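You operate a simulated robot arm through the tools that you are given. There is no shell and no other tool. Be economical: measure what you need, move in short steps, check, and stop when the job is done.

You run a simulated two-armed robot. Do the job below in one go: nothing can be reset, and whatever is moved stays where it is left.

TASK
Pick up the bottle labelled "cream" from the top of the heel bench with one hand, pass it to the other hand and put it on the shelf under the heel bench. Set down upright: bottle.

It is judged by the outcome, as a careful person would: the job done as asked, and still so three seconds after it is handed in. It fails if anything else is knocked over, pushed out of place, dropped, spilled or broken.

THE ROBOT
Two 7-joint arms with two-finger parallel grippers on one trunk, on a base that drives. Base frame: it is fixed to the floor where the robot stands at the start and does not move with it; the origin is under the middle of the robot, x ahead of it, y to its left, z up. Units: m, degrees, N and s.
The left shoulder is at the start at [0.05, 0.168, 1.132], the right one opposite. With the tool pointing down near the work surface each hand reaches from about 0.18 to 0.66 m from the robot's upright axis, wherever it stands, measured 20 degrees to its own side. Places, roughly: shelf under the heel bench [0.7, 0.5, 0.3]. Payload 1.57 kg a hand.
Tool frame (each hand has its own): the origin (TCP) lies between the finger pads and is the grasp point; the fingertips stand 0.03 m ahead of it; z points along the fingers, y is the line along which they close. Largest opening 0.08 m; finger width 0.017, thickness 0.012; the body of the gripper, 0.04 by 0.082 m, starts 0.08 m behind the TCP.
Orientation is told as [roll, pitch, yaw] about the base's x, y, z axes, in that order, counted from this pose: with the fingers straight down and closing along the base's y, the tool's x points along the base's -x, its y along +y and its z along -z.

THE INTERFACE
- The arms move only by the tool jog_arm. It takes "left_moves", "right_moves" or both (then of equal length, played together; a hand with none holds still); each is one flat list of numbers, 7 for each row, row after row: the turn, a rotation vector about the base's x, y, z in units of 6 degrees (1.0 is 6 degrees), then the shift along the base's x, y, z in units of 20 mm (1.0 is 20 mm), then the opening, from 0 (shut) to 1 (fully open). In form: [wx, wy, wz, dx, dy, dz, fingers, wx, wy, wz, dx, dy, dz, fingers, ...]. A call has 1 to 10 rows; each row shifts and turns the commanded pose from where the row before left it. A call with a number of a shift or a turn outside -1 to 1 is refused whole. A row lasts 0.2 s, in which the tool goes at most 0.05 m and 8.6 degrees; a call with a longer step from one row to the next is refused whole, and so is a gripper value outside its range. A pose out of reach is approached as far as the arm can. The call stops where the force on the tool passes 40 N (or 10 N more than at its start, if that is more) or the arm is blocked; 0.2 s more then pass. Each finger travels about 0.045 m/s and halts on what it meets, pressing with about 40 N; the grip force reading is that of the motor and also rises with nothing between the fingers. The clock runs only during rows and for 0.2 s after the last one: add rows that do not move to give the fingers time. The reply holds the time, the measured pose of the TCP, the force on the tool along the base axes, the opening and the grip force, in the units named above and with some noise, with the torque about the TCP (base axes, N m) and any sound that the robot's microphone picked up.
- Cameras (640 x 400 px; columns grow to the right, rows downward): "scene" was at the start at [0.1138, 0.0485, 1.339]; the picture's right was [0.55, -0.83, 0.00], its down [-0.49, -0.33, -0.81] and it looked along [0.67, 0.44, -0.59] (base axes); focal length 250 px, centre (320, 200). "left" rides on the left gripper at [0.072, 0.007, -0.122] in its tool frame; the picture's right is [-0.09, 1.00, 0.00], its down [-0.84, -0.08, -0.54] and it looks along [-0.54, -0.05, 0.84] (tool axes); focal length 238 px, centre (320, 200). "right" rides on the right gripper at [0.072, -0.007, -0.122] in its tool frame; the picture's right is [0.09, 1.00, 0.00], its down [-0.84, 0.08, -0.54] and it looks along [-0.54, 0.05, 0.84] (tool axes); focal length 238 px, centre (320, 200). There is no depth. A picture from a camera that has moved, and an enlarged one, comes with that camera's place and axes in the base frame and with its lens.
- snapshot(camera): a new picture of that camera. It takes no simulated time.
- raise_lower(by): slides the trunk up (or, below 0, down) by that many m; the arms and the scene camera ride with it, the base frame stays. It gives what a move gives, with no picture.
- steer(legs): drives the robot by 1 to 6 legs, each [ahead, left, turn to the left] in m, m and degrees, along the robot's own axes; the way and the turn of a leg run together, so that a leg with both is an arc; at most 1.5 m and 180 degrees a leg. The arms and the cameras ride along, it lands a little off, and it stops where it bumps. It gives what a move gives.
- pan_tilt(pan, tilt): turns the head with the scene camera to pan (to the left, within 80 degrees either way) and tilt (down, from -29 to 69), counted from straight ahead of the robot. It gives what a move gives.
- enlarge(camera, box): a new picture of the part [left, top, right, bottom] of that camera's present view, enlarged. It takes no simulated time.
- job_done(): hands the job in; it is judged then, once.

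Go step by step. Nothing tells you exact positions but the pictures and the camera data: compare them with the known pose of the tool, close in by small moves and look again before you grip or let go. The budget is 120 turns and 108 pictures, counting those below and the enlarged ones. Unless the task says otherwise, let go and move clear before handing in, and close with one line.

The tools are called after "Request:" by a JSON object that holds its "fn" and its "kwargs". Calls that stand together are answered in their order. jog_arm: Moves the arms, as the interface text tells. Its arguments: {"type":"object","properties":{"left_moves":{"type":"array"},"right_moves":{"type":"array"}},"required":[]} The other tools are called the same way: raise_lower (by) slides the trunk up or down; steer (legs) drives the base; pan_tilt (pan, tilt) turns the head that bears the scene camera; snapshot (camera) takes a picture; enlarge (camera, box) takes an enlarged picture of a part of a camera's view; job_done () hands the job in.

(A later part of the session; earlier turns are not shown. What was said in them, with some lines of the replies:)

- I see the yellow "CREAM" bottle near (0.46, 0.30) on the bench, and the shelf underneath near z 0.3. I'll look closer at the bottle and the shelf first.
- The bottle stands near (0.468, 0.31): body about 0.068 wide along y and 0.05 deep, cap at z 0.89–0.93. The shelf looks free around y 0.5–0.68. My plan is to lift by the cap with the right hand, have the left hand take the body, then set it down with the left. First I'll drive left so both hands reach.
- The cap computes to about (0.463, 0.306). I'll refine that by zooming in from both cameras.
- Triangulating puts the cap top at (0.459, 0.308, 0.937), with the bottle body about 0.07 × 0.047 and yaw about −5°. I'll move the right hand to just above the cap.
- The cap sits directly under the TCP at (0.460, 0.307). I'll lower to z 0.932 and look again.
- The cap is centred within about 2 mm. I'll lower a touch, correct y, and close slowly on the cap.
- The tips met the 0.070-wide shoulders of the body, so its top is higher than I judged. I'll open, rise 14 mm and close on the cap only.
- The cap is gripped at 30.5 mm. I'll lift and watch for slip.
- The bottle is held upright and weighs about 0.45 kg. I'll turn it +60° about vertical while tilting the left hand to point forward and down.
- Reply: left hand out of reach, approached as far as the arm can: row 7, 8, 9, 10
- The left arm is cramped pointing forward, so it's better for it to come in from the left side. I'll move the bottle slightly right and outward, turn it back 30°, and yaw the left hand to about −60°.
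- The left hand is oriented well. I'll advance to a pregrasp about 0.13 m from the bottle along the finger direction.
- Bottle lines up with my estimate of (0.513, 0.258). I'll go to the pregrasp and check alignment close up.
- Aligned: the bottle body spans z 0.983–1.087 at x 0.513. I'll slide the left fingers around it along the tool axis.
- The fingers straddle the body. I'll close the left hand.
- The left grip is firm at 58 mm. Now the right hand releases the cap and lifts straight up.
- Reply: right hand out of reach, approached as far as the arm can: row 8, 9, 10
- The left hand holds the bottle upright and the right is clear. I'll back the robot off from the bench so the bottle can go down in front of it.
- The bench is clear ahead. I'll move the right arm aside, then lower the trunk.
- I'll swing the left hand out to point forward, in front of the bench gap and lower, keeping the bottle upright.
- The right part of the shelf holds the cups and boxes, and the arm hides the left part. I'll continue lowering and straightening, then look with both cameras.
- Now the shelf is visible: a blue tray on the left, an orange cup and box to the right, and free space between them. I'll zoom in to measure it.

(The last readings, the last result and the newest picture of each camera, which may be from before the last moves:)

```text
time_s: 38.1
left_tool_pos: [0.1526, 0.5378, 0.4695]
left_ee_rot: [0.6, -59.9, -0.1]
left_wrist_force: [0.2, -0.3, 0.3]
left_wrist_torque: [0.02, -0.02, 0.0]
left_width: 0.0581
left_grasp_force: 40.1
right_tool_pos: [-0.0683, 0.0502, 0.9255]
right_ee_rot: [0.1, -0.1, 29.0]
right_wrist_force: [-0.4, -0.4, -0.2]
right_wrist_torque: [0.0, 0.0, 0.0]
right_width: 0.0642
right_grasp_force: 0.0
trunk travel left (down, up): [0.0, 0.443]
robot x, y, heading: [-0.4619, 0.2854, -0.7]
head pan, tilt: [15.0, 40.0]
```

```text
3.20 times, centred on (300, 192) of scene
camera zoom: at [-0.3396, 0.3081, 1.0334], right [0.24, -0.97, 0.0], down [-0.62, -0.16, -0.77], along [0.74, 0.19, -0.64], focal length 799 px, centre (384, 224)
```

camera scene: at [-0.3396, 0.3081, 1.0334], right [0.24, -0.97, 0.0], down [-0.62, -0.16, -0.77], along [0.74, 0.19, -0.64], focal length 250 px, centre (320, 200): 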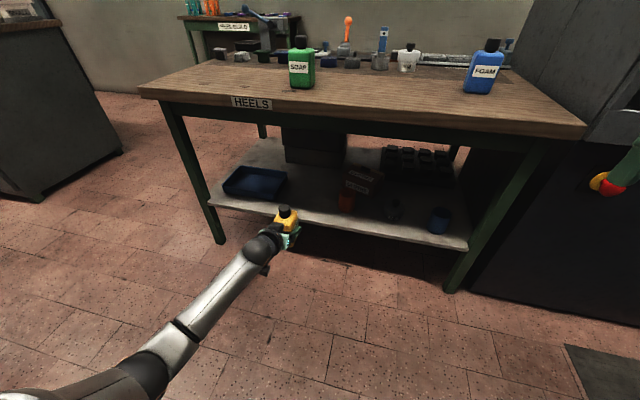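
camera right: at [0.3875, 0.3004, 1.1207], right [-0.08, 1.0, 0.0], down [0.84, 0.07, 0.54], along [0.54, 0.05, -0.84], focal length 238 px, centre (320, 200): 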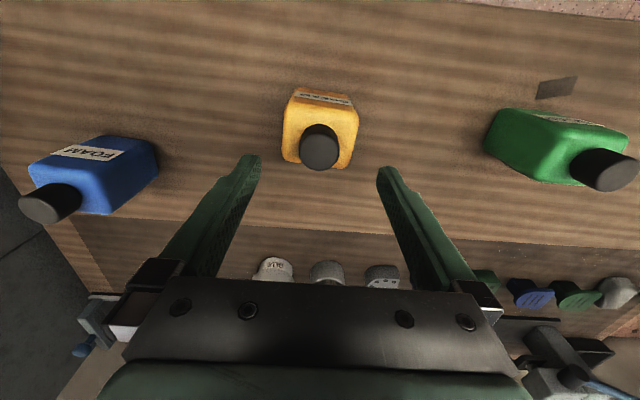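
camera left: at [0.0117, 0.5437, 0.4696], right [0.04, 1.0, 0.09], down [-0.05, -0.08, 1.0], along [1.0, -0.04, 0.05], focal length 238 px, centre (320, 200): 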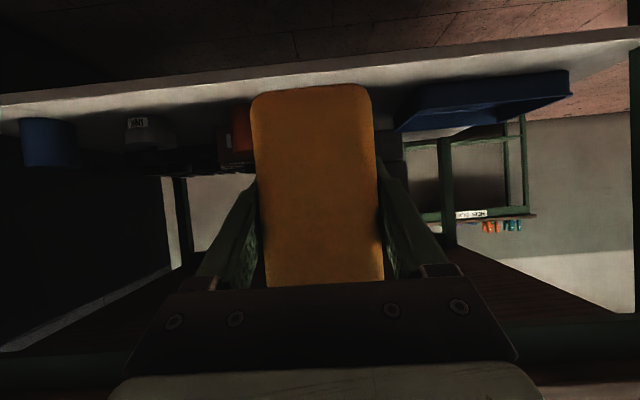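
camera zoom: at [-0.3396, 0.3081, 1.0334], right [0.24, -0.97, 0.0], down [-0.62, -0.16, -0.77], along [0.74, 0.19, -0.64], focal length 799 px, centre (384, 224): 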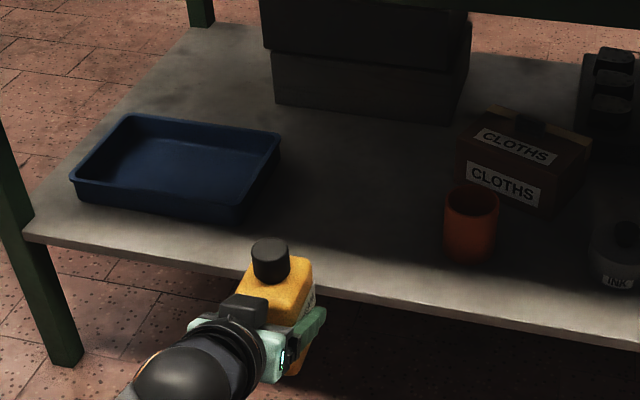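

The shelf surface is at about z 0.285 with its front edge at x 0.38. The free area is y 0.45–0.72 and x 0.38–0.78, so I'm aiming for about (0.50, 0.575). I'll lower and shift the hand, then drive it in.

Request:
{"fn": "jog_arm", "kwargs": {"left_moves": [0, 0, 0, 0, 0.35, -0.8, 0, 0, 0, 0, 0, 0.35, -0.8, 0, 0, 0, 0, 0, 0.35, -0.8, 0, 0, 0, 0, 0, 0.35, -0.8, 0, 0, 0, 0, 0, 0.35, -0.8, 0, 0, 0, 0, 0, 0, 0, 0]}}

Request:
{"fn": "steer", "kwargs": {"legs": [[0.18, 0, 0]]}}

Request:
{"fn": "snapshot", "kwargs": {"camera": "scene"}}

Request:
{"fn": "snapshot", "kwargs": {"camera": "left"}}

```text
time_s: 39.5
left_tool_pos: [0.1554, 0.5703, 0.3885]
left_ee_rot: [0.6, -60.0, -0.1]
left_wrist_force: [0.3, -0.2, 0.8]
left_wrist_torque: [-0.01, -0.02, 0.0]
left_width: 0.0577
left_grasp_force: 39.9
right_tool_pos: [-0.069, 0.0499, 0.9242]
right_ee_rot: [0.1, -0.1, 29.1]
right_wrist_force: [1.0, 0.1, 0.5]
right_wrist_torque: [0.02, 0.04, -0.01]
right_width: 0.064
right_grasp_force: 0.0
trunk travel left (down, up): [0.0, 0.443]
robot x, y, heading: [-0.4606, 0.2838, -0.6]
head pan, tilt: [15.0, 40.0]
```

```text
time_s: 41.0
left_tool_pos: [0.3371, 0.5737, 0.3878]
left_ee_rot: [0.7, -59.9, 0.3]
left_wrist_force: [0.4, 0.0, 0.9]
left_wrist_torque: [0.01, -0.03, -0.01]
left_width: 0.0577
left_grasp_force: 40.2
right_tool_pos: [0.1166, 0.0495, 0.9243]
right_ee_rot: [0.1, 0.0, 29.5]
right_wrist_force: [-0.2, -0.1, 0.1]
right_wrist_torque: [0.0, 0.0, -0.02]
right_width: 0.064
right_grasp_force: 0.0
trunk travel left (down, up): [0.0, 0.443]
robot x, y, heading: [-0.2797, 0.2855, -0.5]
head pan, tilt: [15.0, 40.0]
```

```text
72 pictures are left
camera scene: at [-0.1561, 0.3069, 1.0334], right [0.25, -0.97, 0.0], down [-0.62, -0.16, -0.77], along [0.74, 0.19, -0.64], focal length 250 px, centre (320, 200)
```

scene: 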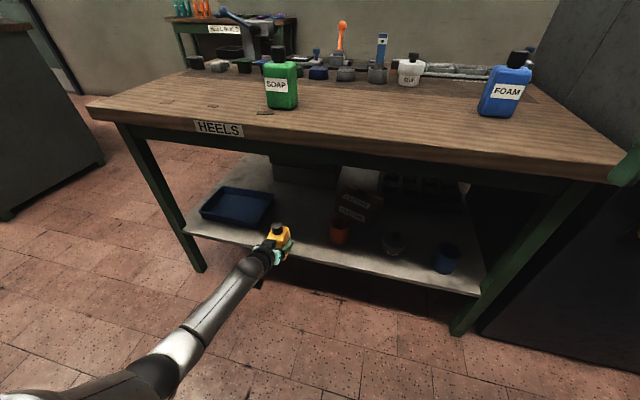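

```text
71 pictures are left
camera left: at [0.1949, 0.5783, 0.3886], right [0.03, 1.0, 0.09], down [-0.05, -0.08, 1.0], along [1.0, -0.03, 0.05], focal length 238 px, centre (320, 200)
```

left: 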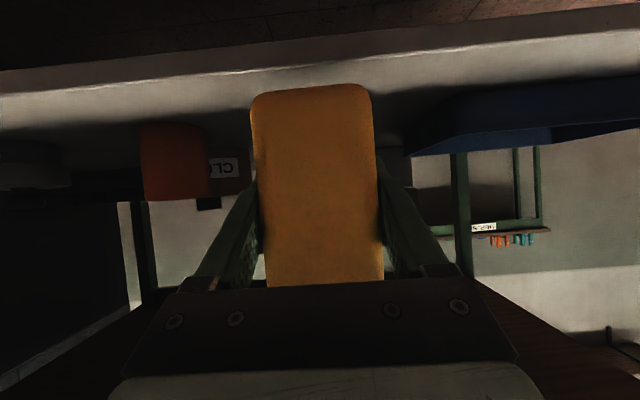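

Clearance above the shelf is about 4 cm. I'll pull the right hand back a little, then drive the remaining 0.16 m.

Request:
{"fn": "jog_arm", "kwargs": {"right_moves": [0, 0, 0, -1, -0.5, 0.3, 0.8, 0, 0, 0, -1, -0.5, 0.3, 0.8, 0, 0, 0, -1, -0.5, 0.3, 0.8, 0, 0, 0, -1, -0.5, 0.3, 0.8, 0, 0, 0, -1, -0.5, 0.3, 0.8]}}

Request:
{"fn": "steer", "kwargs": {"legs": [[0.16, 0, 0]]}}

Request:
{"fn": "snapshot", "kwargs": {"camera": "scene"}}

Request:
{"fn": "snapshot", "kwargs": {"camera": "left"}}

```text
time_s: 42.2
left_tool_pos: [0.3372, 0.5744, 0.3881]
left_ee_rot: [0.6, -59.9, 0.3]
left_wrist_force: [0.3, -0.1, 0.5]
left_wrist_torque: [-0.01, -0.01, 0.0]
left_width: 0.0578
left_grasp_force: 39.7
right_tool_pos: [0.0148, -0.0008, 0.9543]
right_ee_rot: [0.1, -0.1, 29.5]
right_wrist_force: [0.6, -1.1, -0.3]
right_wrist_torque: [-0.01, 0.04, 0.03]
right_width: 0.0642
right_grasp_force: 0.0
trunk travel left (down, up): [0.0, 0.443]
robot x, y, heading: [-0.2791, 0.2859, -0.2]
head pan, tilt: [15.0, 40.0]
```

```text
time_s: 43.6
left_tool_pos: [0.497, 0.5675, 0.3879]
left_ee_rot: [0.7, -60.0, -0.1]
left_wrist_force: [0.3, -0.3, 0.6]
left_wrist_torque: [0.0, 0.02, 0.01]
left_width: 0.0578
left_grasp_force: 39.6
right_tool_pos: [0.1699, -0.0044, 0.9555]
right_ee_rot: [0.1, 0.0, 29.1]
right_wrist_force: [-0.2, -0.1, -0.9]
right_wrist_torque: [-0.02, 0.03, 0.04]
right_width: 0.0637
right_grasp_force: 0.0
trunk travel left (down, up): [0.0, 0.443]
robot x, y, heading: [-0.1218, 0.2833, -1.1]
head pan, tilt: [15.0, 40.0]
```

```text
70 pictures are left
camera scene: at [0.0024, 0.3043, 1.0334], right [0.24, -0.97, 0.0], down [-0.62, -0.16, -0.77], along [0.74, 0.19, -0.64], focal length 250 px, centre (320, 200)
```

scene: 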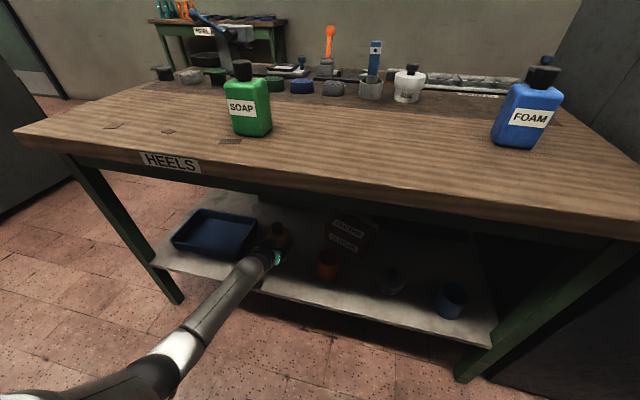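

```text
69 pictures are left
camera left: at [0.3551, 0.5733, 0.3885], right [0.04, 1.0, 0.09], down [-0.05, -0.08, 1.0], along [1.0, -0.04, 0.05], focal length 238 px, centre (320, 200)
```

left: 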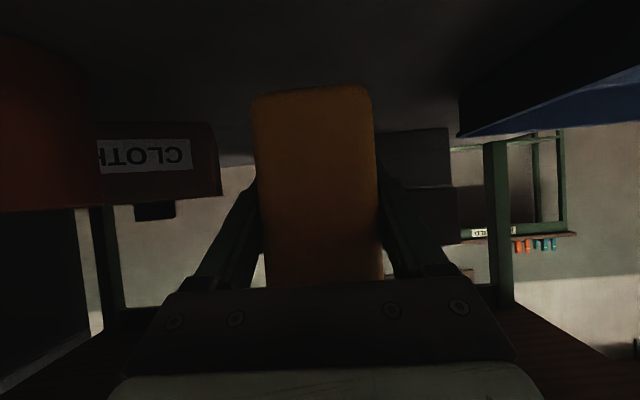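

In position, clear of the cup, box and tray. I'll lower 3 cm, then creep to contact.

Request:
{"fn": "jog_arm", "kwargs": {"left_moves": [0, 0, 0, 0, 0, -0.5, 0, 0, 0, 0, 0, 0, -0.5, 0, 0, 0, 0, 0, 0, -0.5, 0, 0, 0, 0, 0, 0, 0, 0]}}

Request:
{"fn": "enlarge", "kwargs": {"camera": "scene", "box": [200, 190, 360, 290]}}

Request:
{"fn": "enlarge", "kwargs": {"camera": "left", "box": [200, 30, 440, 180]}}

```text
time_s: 44.6
left_tool_pos: [0.499, 0.5694, 0.3586]
left_ee_rot: [0.7, -59.9, -0.2]
left_wrist_force: [0.4, 0.0, 0.7]
left_wrist_torque: [0.01, -0.02, 0.01]
left_width: 0.0581
left_grasp_force: 39.8
right_tool_pos: [0.1716, -0.0036, 0.9545]
right_ee_rot: [0.1, -0.2, 29.1]
right_wrist_force: [0.0, 0.3, 0.1]
right_wrist_torque: [-0.01, 0.0, -0.01]
right_width: 0.0639
right_grasp_force: 0.0
trunk travel left (down, up): [0.0, 0.443]
robot x, y, heading: [-0.1204, 0.2823, -0.8]
head pan, tilt: [15.0, 40.0]
```

```text
4.00 times, centred on (280, 240) of scene
camera zoom: at [0.0025, 0.3043, 1.0334], right [0.24, -0.97, 0.0], down [-0.62, -0.16, -0.77], along [0.74, 0.19, -0.64], focal length 998 px, centre (480, 40)
```

zoom: 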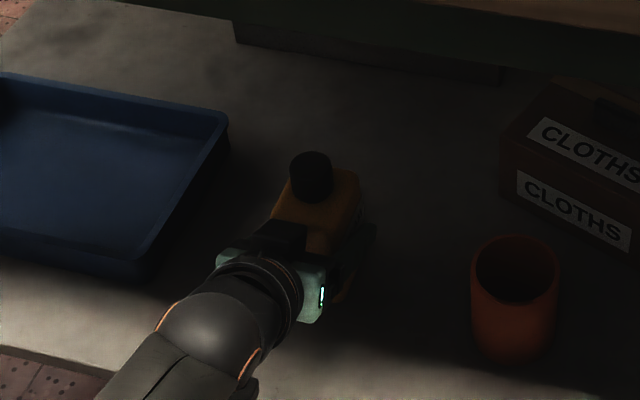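

```text
2.67 times, centred on (320, 105) of left
camera zoom: at [0.3562, 0.5743, 0.3593], right [0.04, 1.0, 0.09], down [-0.05, -0.08, 1.0], along [1.0, -0.04, 0.05], focal length 636 px, centre (320, 453)
```

zoom: 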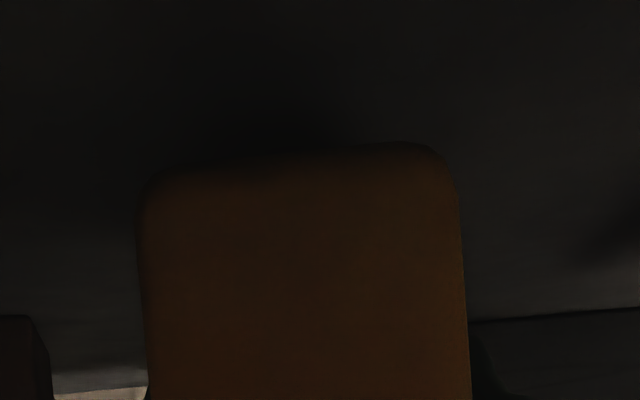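

The bottle is vertical to within about a degree. Creeping down.

Request:
{"fn": "jog_arm", "kwargs": {"left_moves": [0, 0, 0, 0, 0, -0.2, 0, 0, 0, 0, 0, 0, -0.2, 0, 0, 0, 0, 0, 0, 0, 0]}}

```text
time_s: 45.4
left_tool_pos: [0.4973, 0.568, 0.349]
left_ee_rot: [0.8, -59.9, -0.2]
left_wrist_force: [-0.1, 0.0, 0.4]
left_wrist_torque: [0.01, -0.03, 0.03]
left_width: 0.0576
left_grasp_force: 39.9
right_tool_pos: [0.1715, -0.005, 0.9553]
right_ee_rot: [0.1, -0.2, 29.1]
right_wrist_force: [0.1, -1.0, 0.2]
right_wrist_torque: [-0.01, -0.07, -0.01]
right_width: 0.064
right_grasp_force: 0.0
trunk travel left (down, up): [0.0, 0.443]
robot x, y, heading: [-0.1212, 0.2857, -1.1]
head pan, tilt: [15.0, 40.0]
```

Request:
{"fn": "jog_arm", "kwargs": {"left_moves": [0, 0, 0, 0, 0, -0.15, 0, 0, 0, 0, 0, 0, 0, 0]}}

```text
time_s: 46.0
left_tool_pos: [0.4975, 0.5689, 0.3486]
left_ee_rot: [0.7, -60.2, 0.0]
left_wrist_force: [-2.0, -0.9, 2.5]
left_wrist_torque: [-0.17, -0.13, -0.06]
left_width: 0.0577
left_grasp_force: 40.1
right_tool_pos: [0.17, -0.0037, 0.9547]
right_ee_rot: [0.2, -0.2, 29.1]
right_wrist_force: [0.3, 0.5, 0.1]
right_wrist_torque: [0.0, 0.01, -0.01]
right_width: 0.0638
right_grasp_force: 0.1
trunk travel left (down, up): [0.0, 0.443]
robot x, y, heading: [-0.12, 0.2821, -0.9]
head pan, tilt: [15.0, 40.0]
```

Contact is starting: the force is rising and z has stopped. One more small press to confirm.

Request:
{"fn": "jog_arm", "kwargs": {"left_moves": [0, 0, 0, 0, 0, -0.12, 0, 0, 0, 0, 0, 0, 0, 0]}}

Request:
{"fn": "enlarge", "kwargs": {"camera": "left", "box": [200, 30, 440, 180]}}

```text
time_s: 46.6
left_tool_pos: [0.4985, 0.5688, 0.3491]
left_ee_rot: [0.7, -60.3, 0.1]
left_wrist_force: [-5.4, 1.1, 16.6]
left_wrist_torque: [-0.6, 0.98, -0.17]
left_width: 0.0578
left_grasp_force: 39.9
right_tool_pos: [0.1692, -0.0039, 0.9563]
right_ee_rot: [0.1, -0.3, 29.1]
right_wrist_force: [0.8, 0.6, 0.1]
right_wrist_torque: [0.0, 0.01, 0.02]
right_width: 0.0639
right_grasp_force: 0.0
trunk travel left (down, up): [0.0, 0.443]
robot x, y, heading: [-0.1233, 0.2816, -0.5]
head pan, tilt: [15.0, 40.0]
```

```text
2.67 times, centred on (320, 105) of left
camera zoom: at [0.3575, 0.574, 0.3481], right [0.04, 1.0, 0.09], down [-0.06, -0.08, 0.99], along [1.0, -0.04, 0.05], focal length 636 px, centre (320, 453)
```

zoom: 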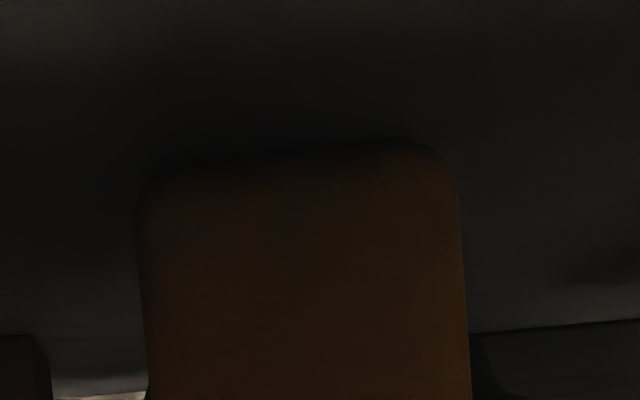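

The bottle is seated with about 17 N upward. I'll relax slightly and open the fingers.

Request:
{"fn": "jog_arm", "kwargs": {"left_moves": [0, 0, 0, 0, 0, 0.1, 0, 0, 0, 0, 0, 0, 0, 0.7, 0, 0, 0, 0, 0, 0, 0.76, 0, 0, 0, 0, 0, 0, 0.85, 0, 0, 0, 0, 0, 0, 1, 0, 0, 0, 0, 0, 0, 1]}}

Request:
{"fn": "snapshot", "kwargs": {"camera": "left"}}

Request:
{"fn": "enlarge", "kwargs": {"camera": "scene", "box": [200, 190, 360, 290]}}

```text
time_s: 48.0
left_tool_pos: [0.4987, 0.5681, 0.3477]
left_ee_rot: [0.7, -59.9, -0.1]
left_wrist_force: [0.0, 0.1, 0.0]
left_wrist_torque: [0.01, -0.02, 0.0]
left_width: 0.08
left_grasp_force: 0.1
right_tool_pos: [0.1714, -0.0031, 0.9547]
right_ee_rot: [0.1, -0.2, 29.1]
right_wrist_force: [-0.4, -0.6, -0.1]
right_wrist_torque: [0.02, 0.0, -0.03]
right_width: 0.0638
right_grasp_force: 0.0
trunk travel left (down, up): [0.0, 0.443]
robot x, y, heading: [-0.1256, 0.2849, -0.7]
head pan, tilt: [15.0, 40.0]
```

```text
65 pictures are left
camera left: at [0.3559, 0.5738, 0.3472], right [0.04, 1.0, 0.09], down [-0.05, -0.08, 1.0], along [1.0, -0.04, 0.05], focal length 238 px, centre (320, 200)
```

left: 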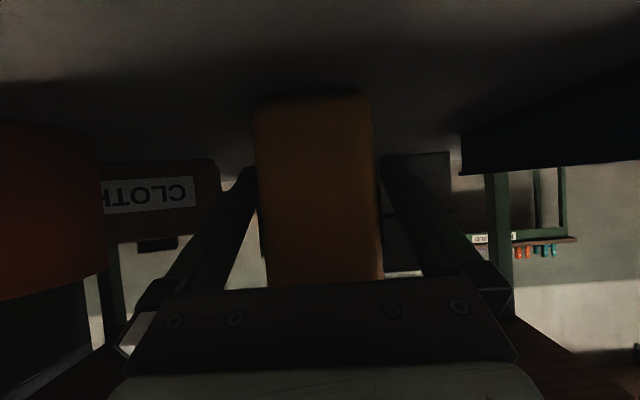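

```text
4.00 times, centred on (280, 240) of scene
camera zoom: at [0.0022, 0.3041, 1.0334], right [0.24, -0.97, 0.0], down [-0.62, -0.16, -0.77], along [0.74, 0.19, -0.64], focal length 998 px, centre (480, 40)
```

zoom: 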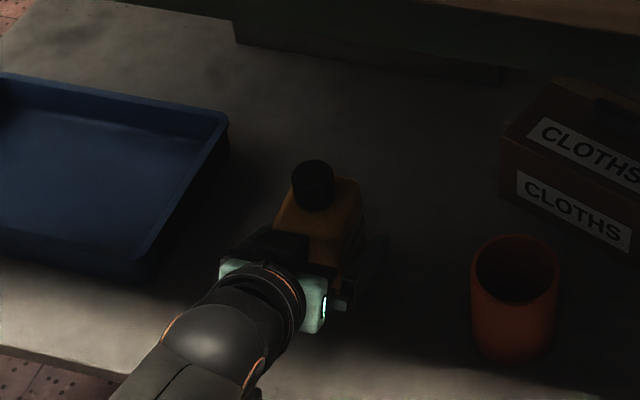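

The bottle stands free and upright. I'll retreat straight back with the hand.

Request:
{"fn": "jog_arm", "kwargs": {"left_moves": [0, 0, 0, -0.5, 0, 0.1, 1, 0, 0, 0, -0.8, 0, 0.2, 1, 0, 0, 0, -0.9, 0, 0.2, 1, 0, 0, 0, -0.9, 0, 0.2, 1, 0, 0, 0, -0.9, 0, 0.2, 1, 0, 0, 0, -0.9, 0, 0.2, 1, 0, 0, 0, 0, 0, 0, 1]}}

Request:
{"fn": "snapshot", "kwargs": {"camera": "left"}}

```text
time_s: 49.6
left_tool_pos: [0.3994, 0.568, 0.3707]
left_ee_rot: [0.9, -60.0, 0.0]
left_wrist_force: [0.9, 0.0, -0.3]
left_wrist_torque: [-0.04, -0.01, -0.01]
left_width: 0.08
left_grasp_force: 0.0
right_tool_pos: [0.1712, -0.0038, 0.9551]
right_ee_rot: [0.2, -0.3, 29.1]
right_wrist_force: [-0.1, -0.3, 0.1]
right_wrist_torque: [0.02, -0.01, 0.03]
right_width: 0.0639
right_grasp_force: 0.0
trunk travel left (down, up): [0.0, 0.443]
robot x, y, heading: [-0.1214, 0.2854, -0.5]
head pan, tilt: [15.0, 40.0]
```

```text
63 pictures are left
camera left: at [0.257, 0.5736, 0.3708], right [0.04, 1.0, 0.09], down [-0.05, -0.08, 1.0], along [1.0, -0.04, 0.05], focal length 238 px, centre (320, 200)
```

left: 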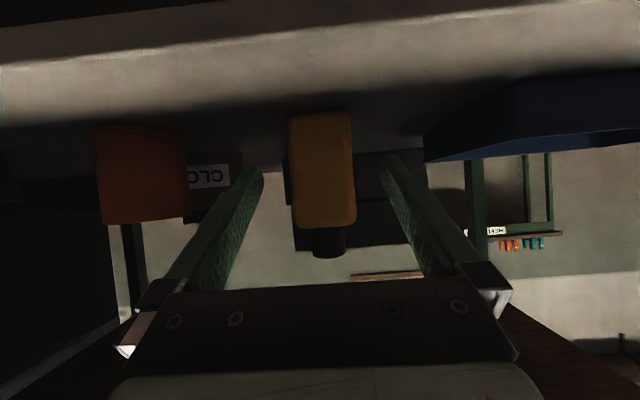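

The fingers are clear of the bottle, which stands upright. I'll drive straight back and check the whole scene.

Request:
{"fn": "steer", "kwargs": {"legs": [[-0.3, 0, 0]]}}

Request:
{"fn": "snapshot", "kwargs": {"camera": "scene"}}

Request:
{"fn": "enlarge", "kwargs": {"camera": "scene", "box": [200, 130, 400, 255]}}

```text
time_s: 51.6
left_tool_pos: [0.1128, 0.5709, 0.3703]
left_ee_rot: [0.8, -59.9, -0.1]
left_wrist_force: [0.0, -0.3, 0.5]
left_wrist_torque: [-0.02, 0.01, 0.02]
left_width: 0.0799
left_grasp_force: 0.1
right_tool_pos: [-0.116, 0.001, 0.9548]
right_ee_rot: [0.2, -0.1, 29.1]
right_wrist_force: [0.3, 0.2, 0.2]
right_wrist_torque: [0.01, -0.03, -0.01]
right_width: 0.064
right_grasp_force: 0.0
trunk travel left (down, up): [0.0, 0.443]
robot x, y, heading: [-0.4078, 0.2902, -0.8]
head pan, tilt: [15.0, 40.0]
```

```text
62 pictures are left
camera scene: at [-0.2844, 0.3083, 1.0334], right [0.24, -0.97, 0.0], down [-0.62, -0.16, -0.77], along [0.74, 0.19, -0.64], focal length 250 px, centre (320, 200)
```

scene: 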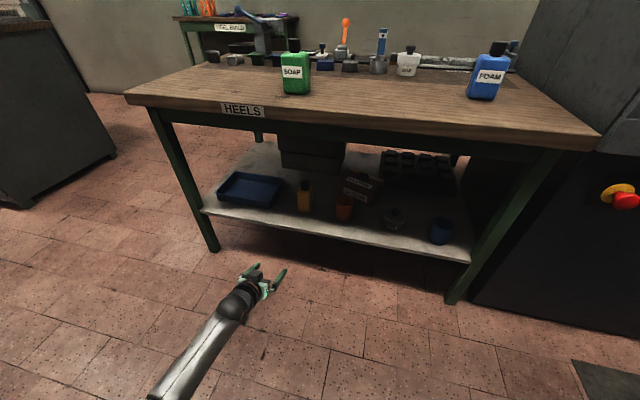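

```text
3.20 times, centred on (300, 192) of scene
camera zoom: at [-0.2844, 0.3083, 1.0334], right [0.24, -0.97, 0.0], down [-0.62, -0.16, -0.77], along [0.74, 0.19, -0.64], focal length 799 px, centre (384, 224)
```

zoom: 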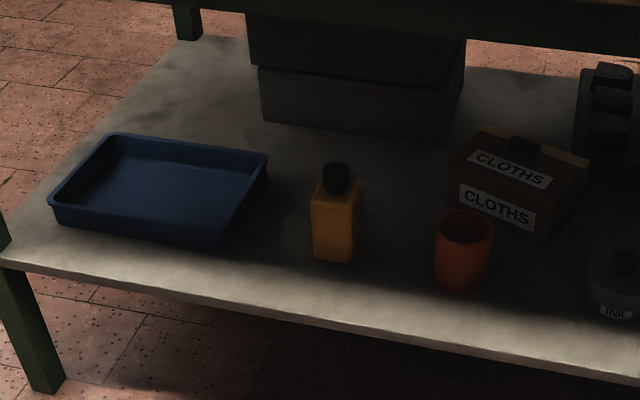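

The cream bottle stands upright on the shelf, nothing else has moved, and both hands are clear. I'm handing it in.

Request:
{"fn": "job_done", "kwargs": {}}

```text
The job is handed in.
```

The cream bottle was picked up with the right hand, passed to the left, and set upright on the shelf under the heel bench; nothing else appears to have moved, and the job is handed in.
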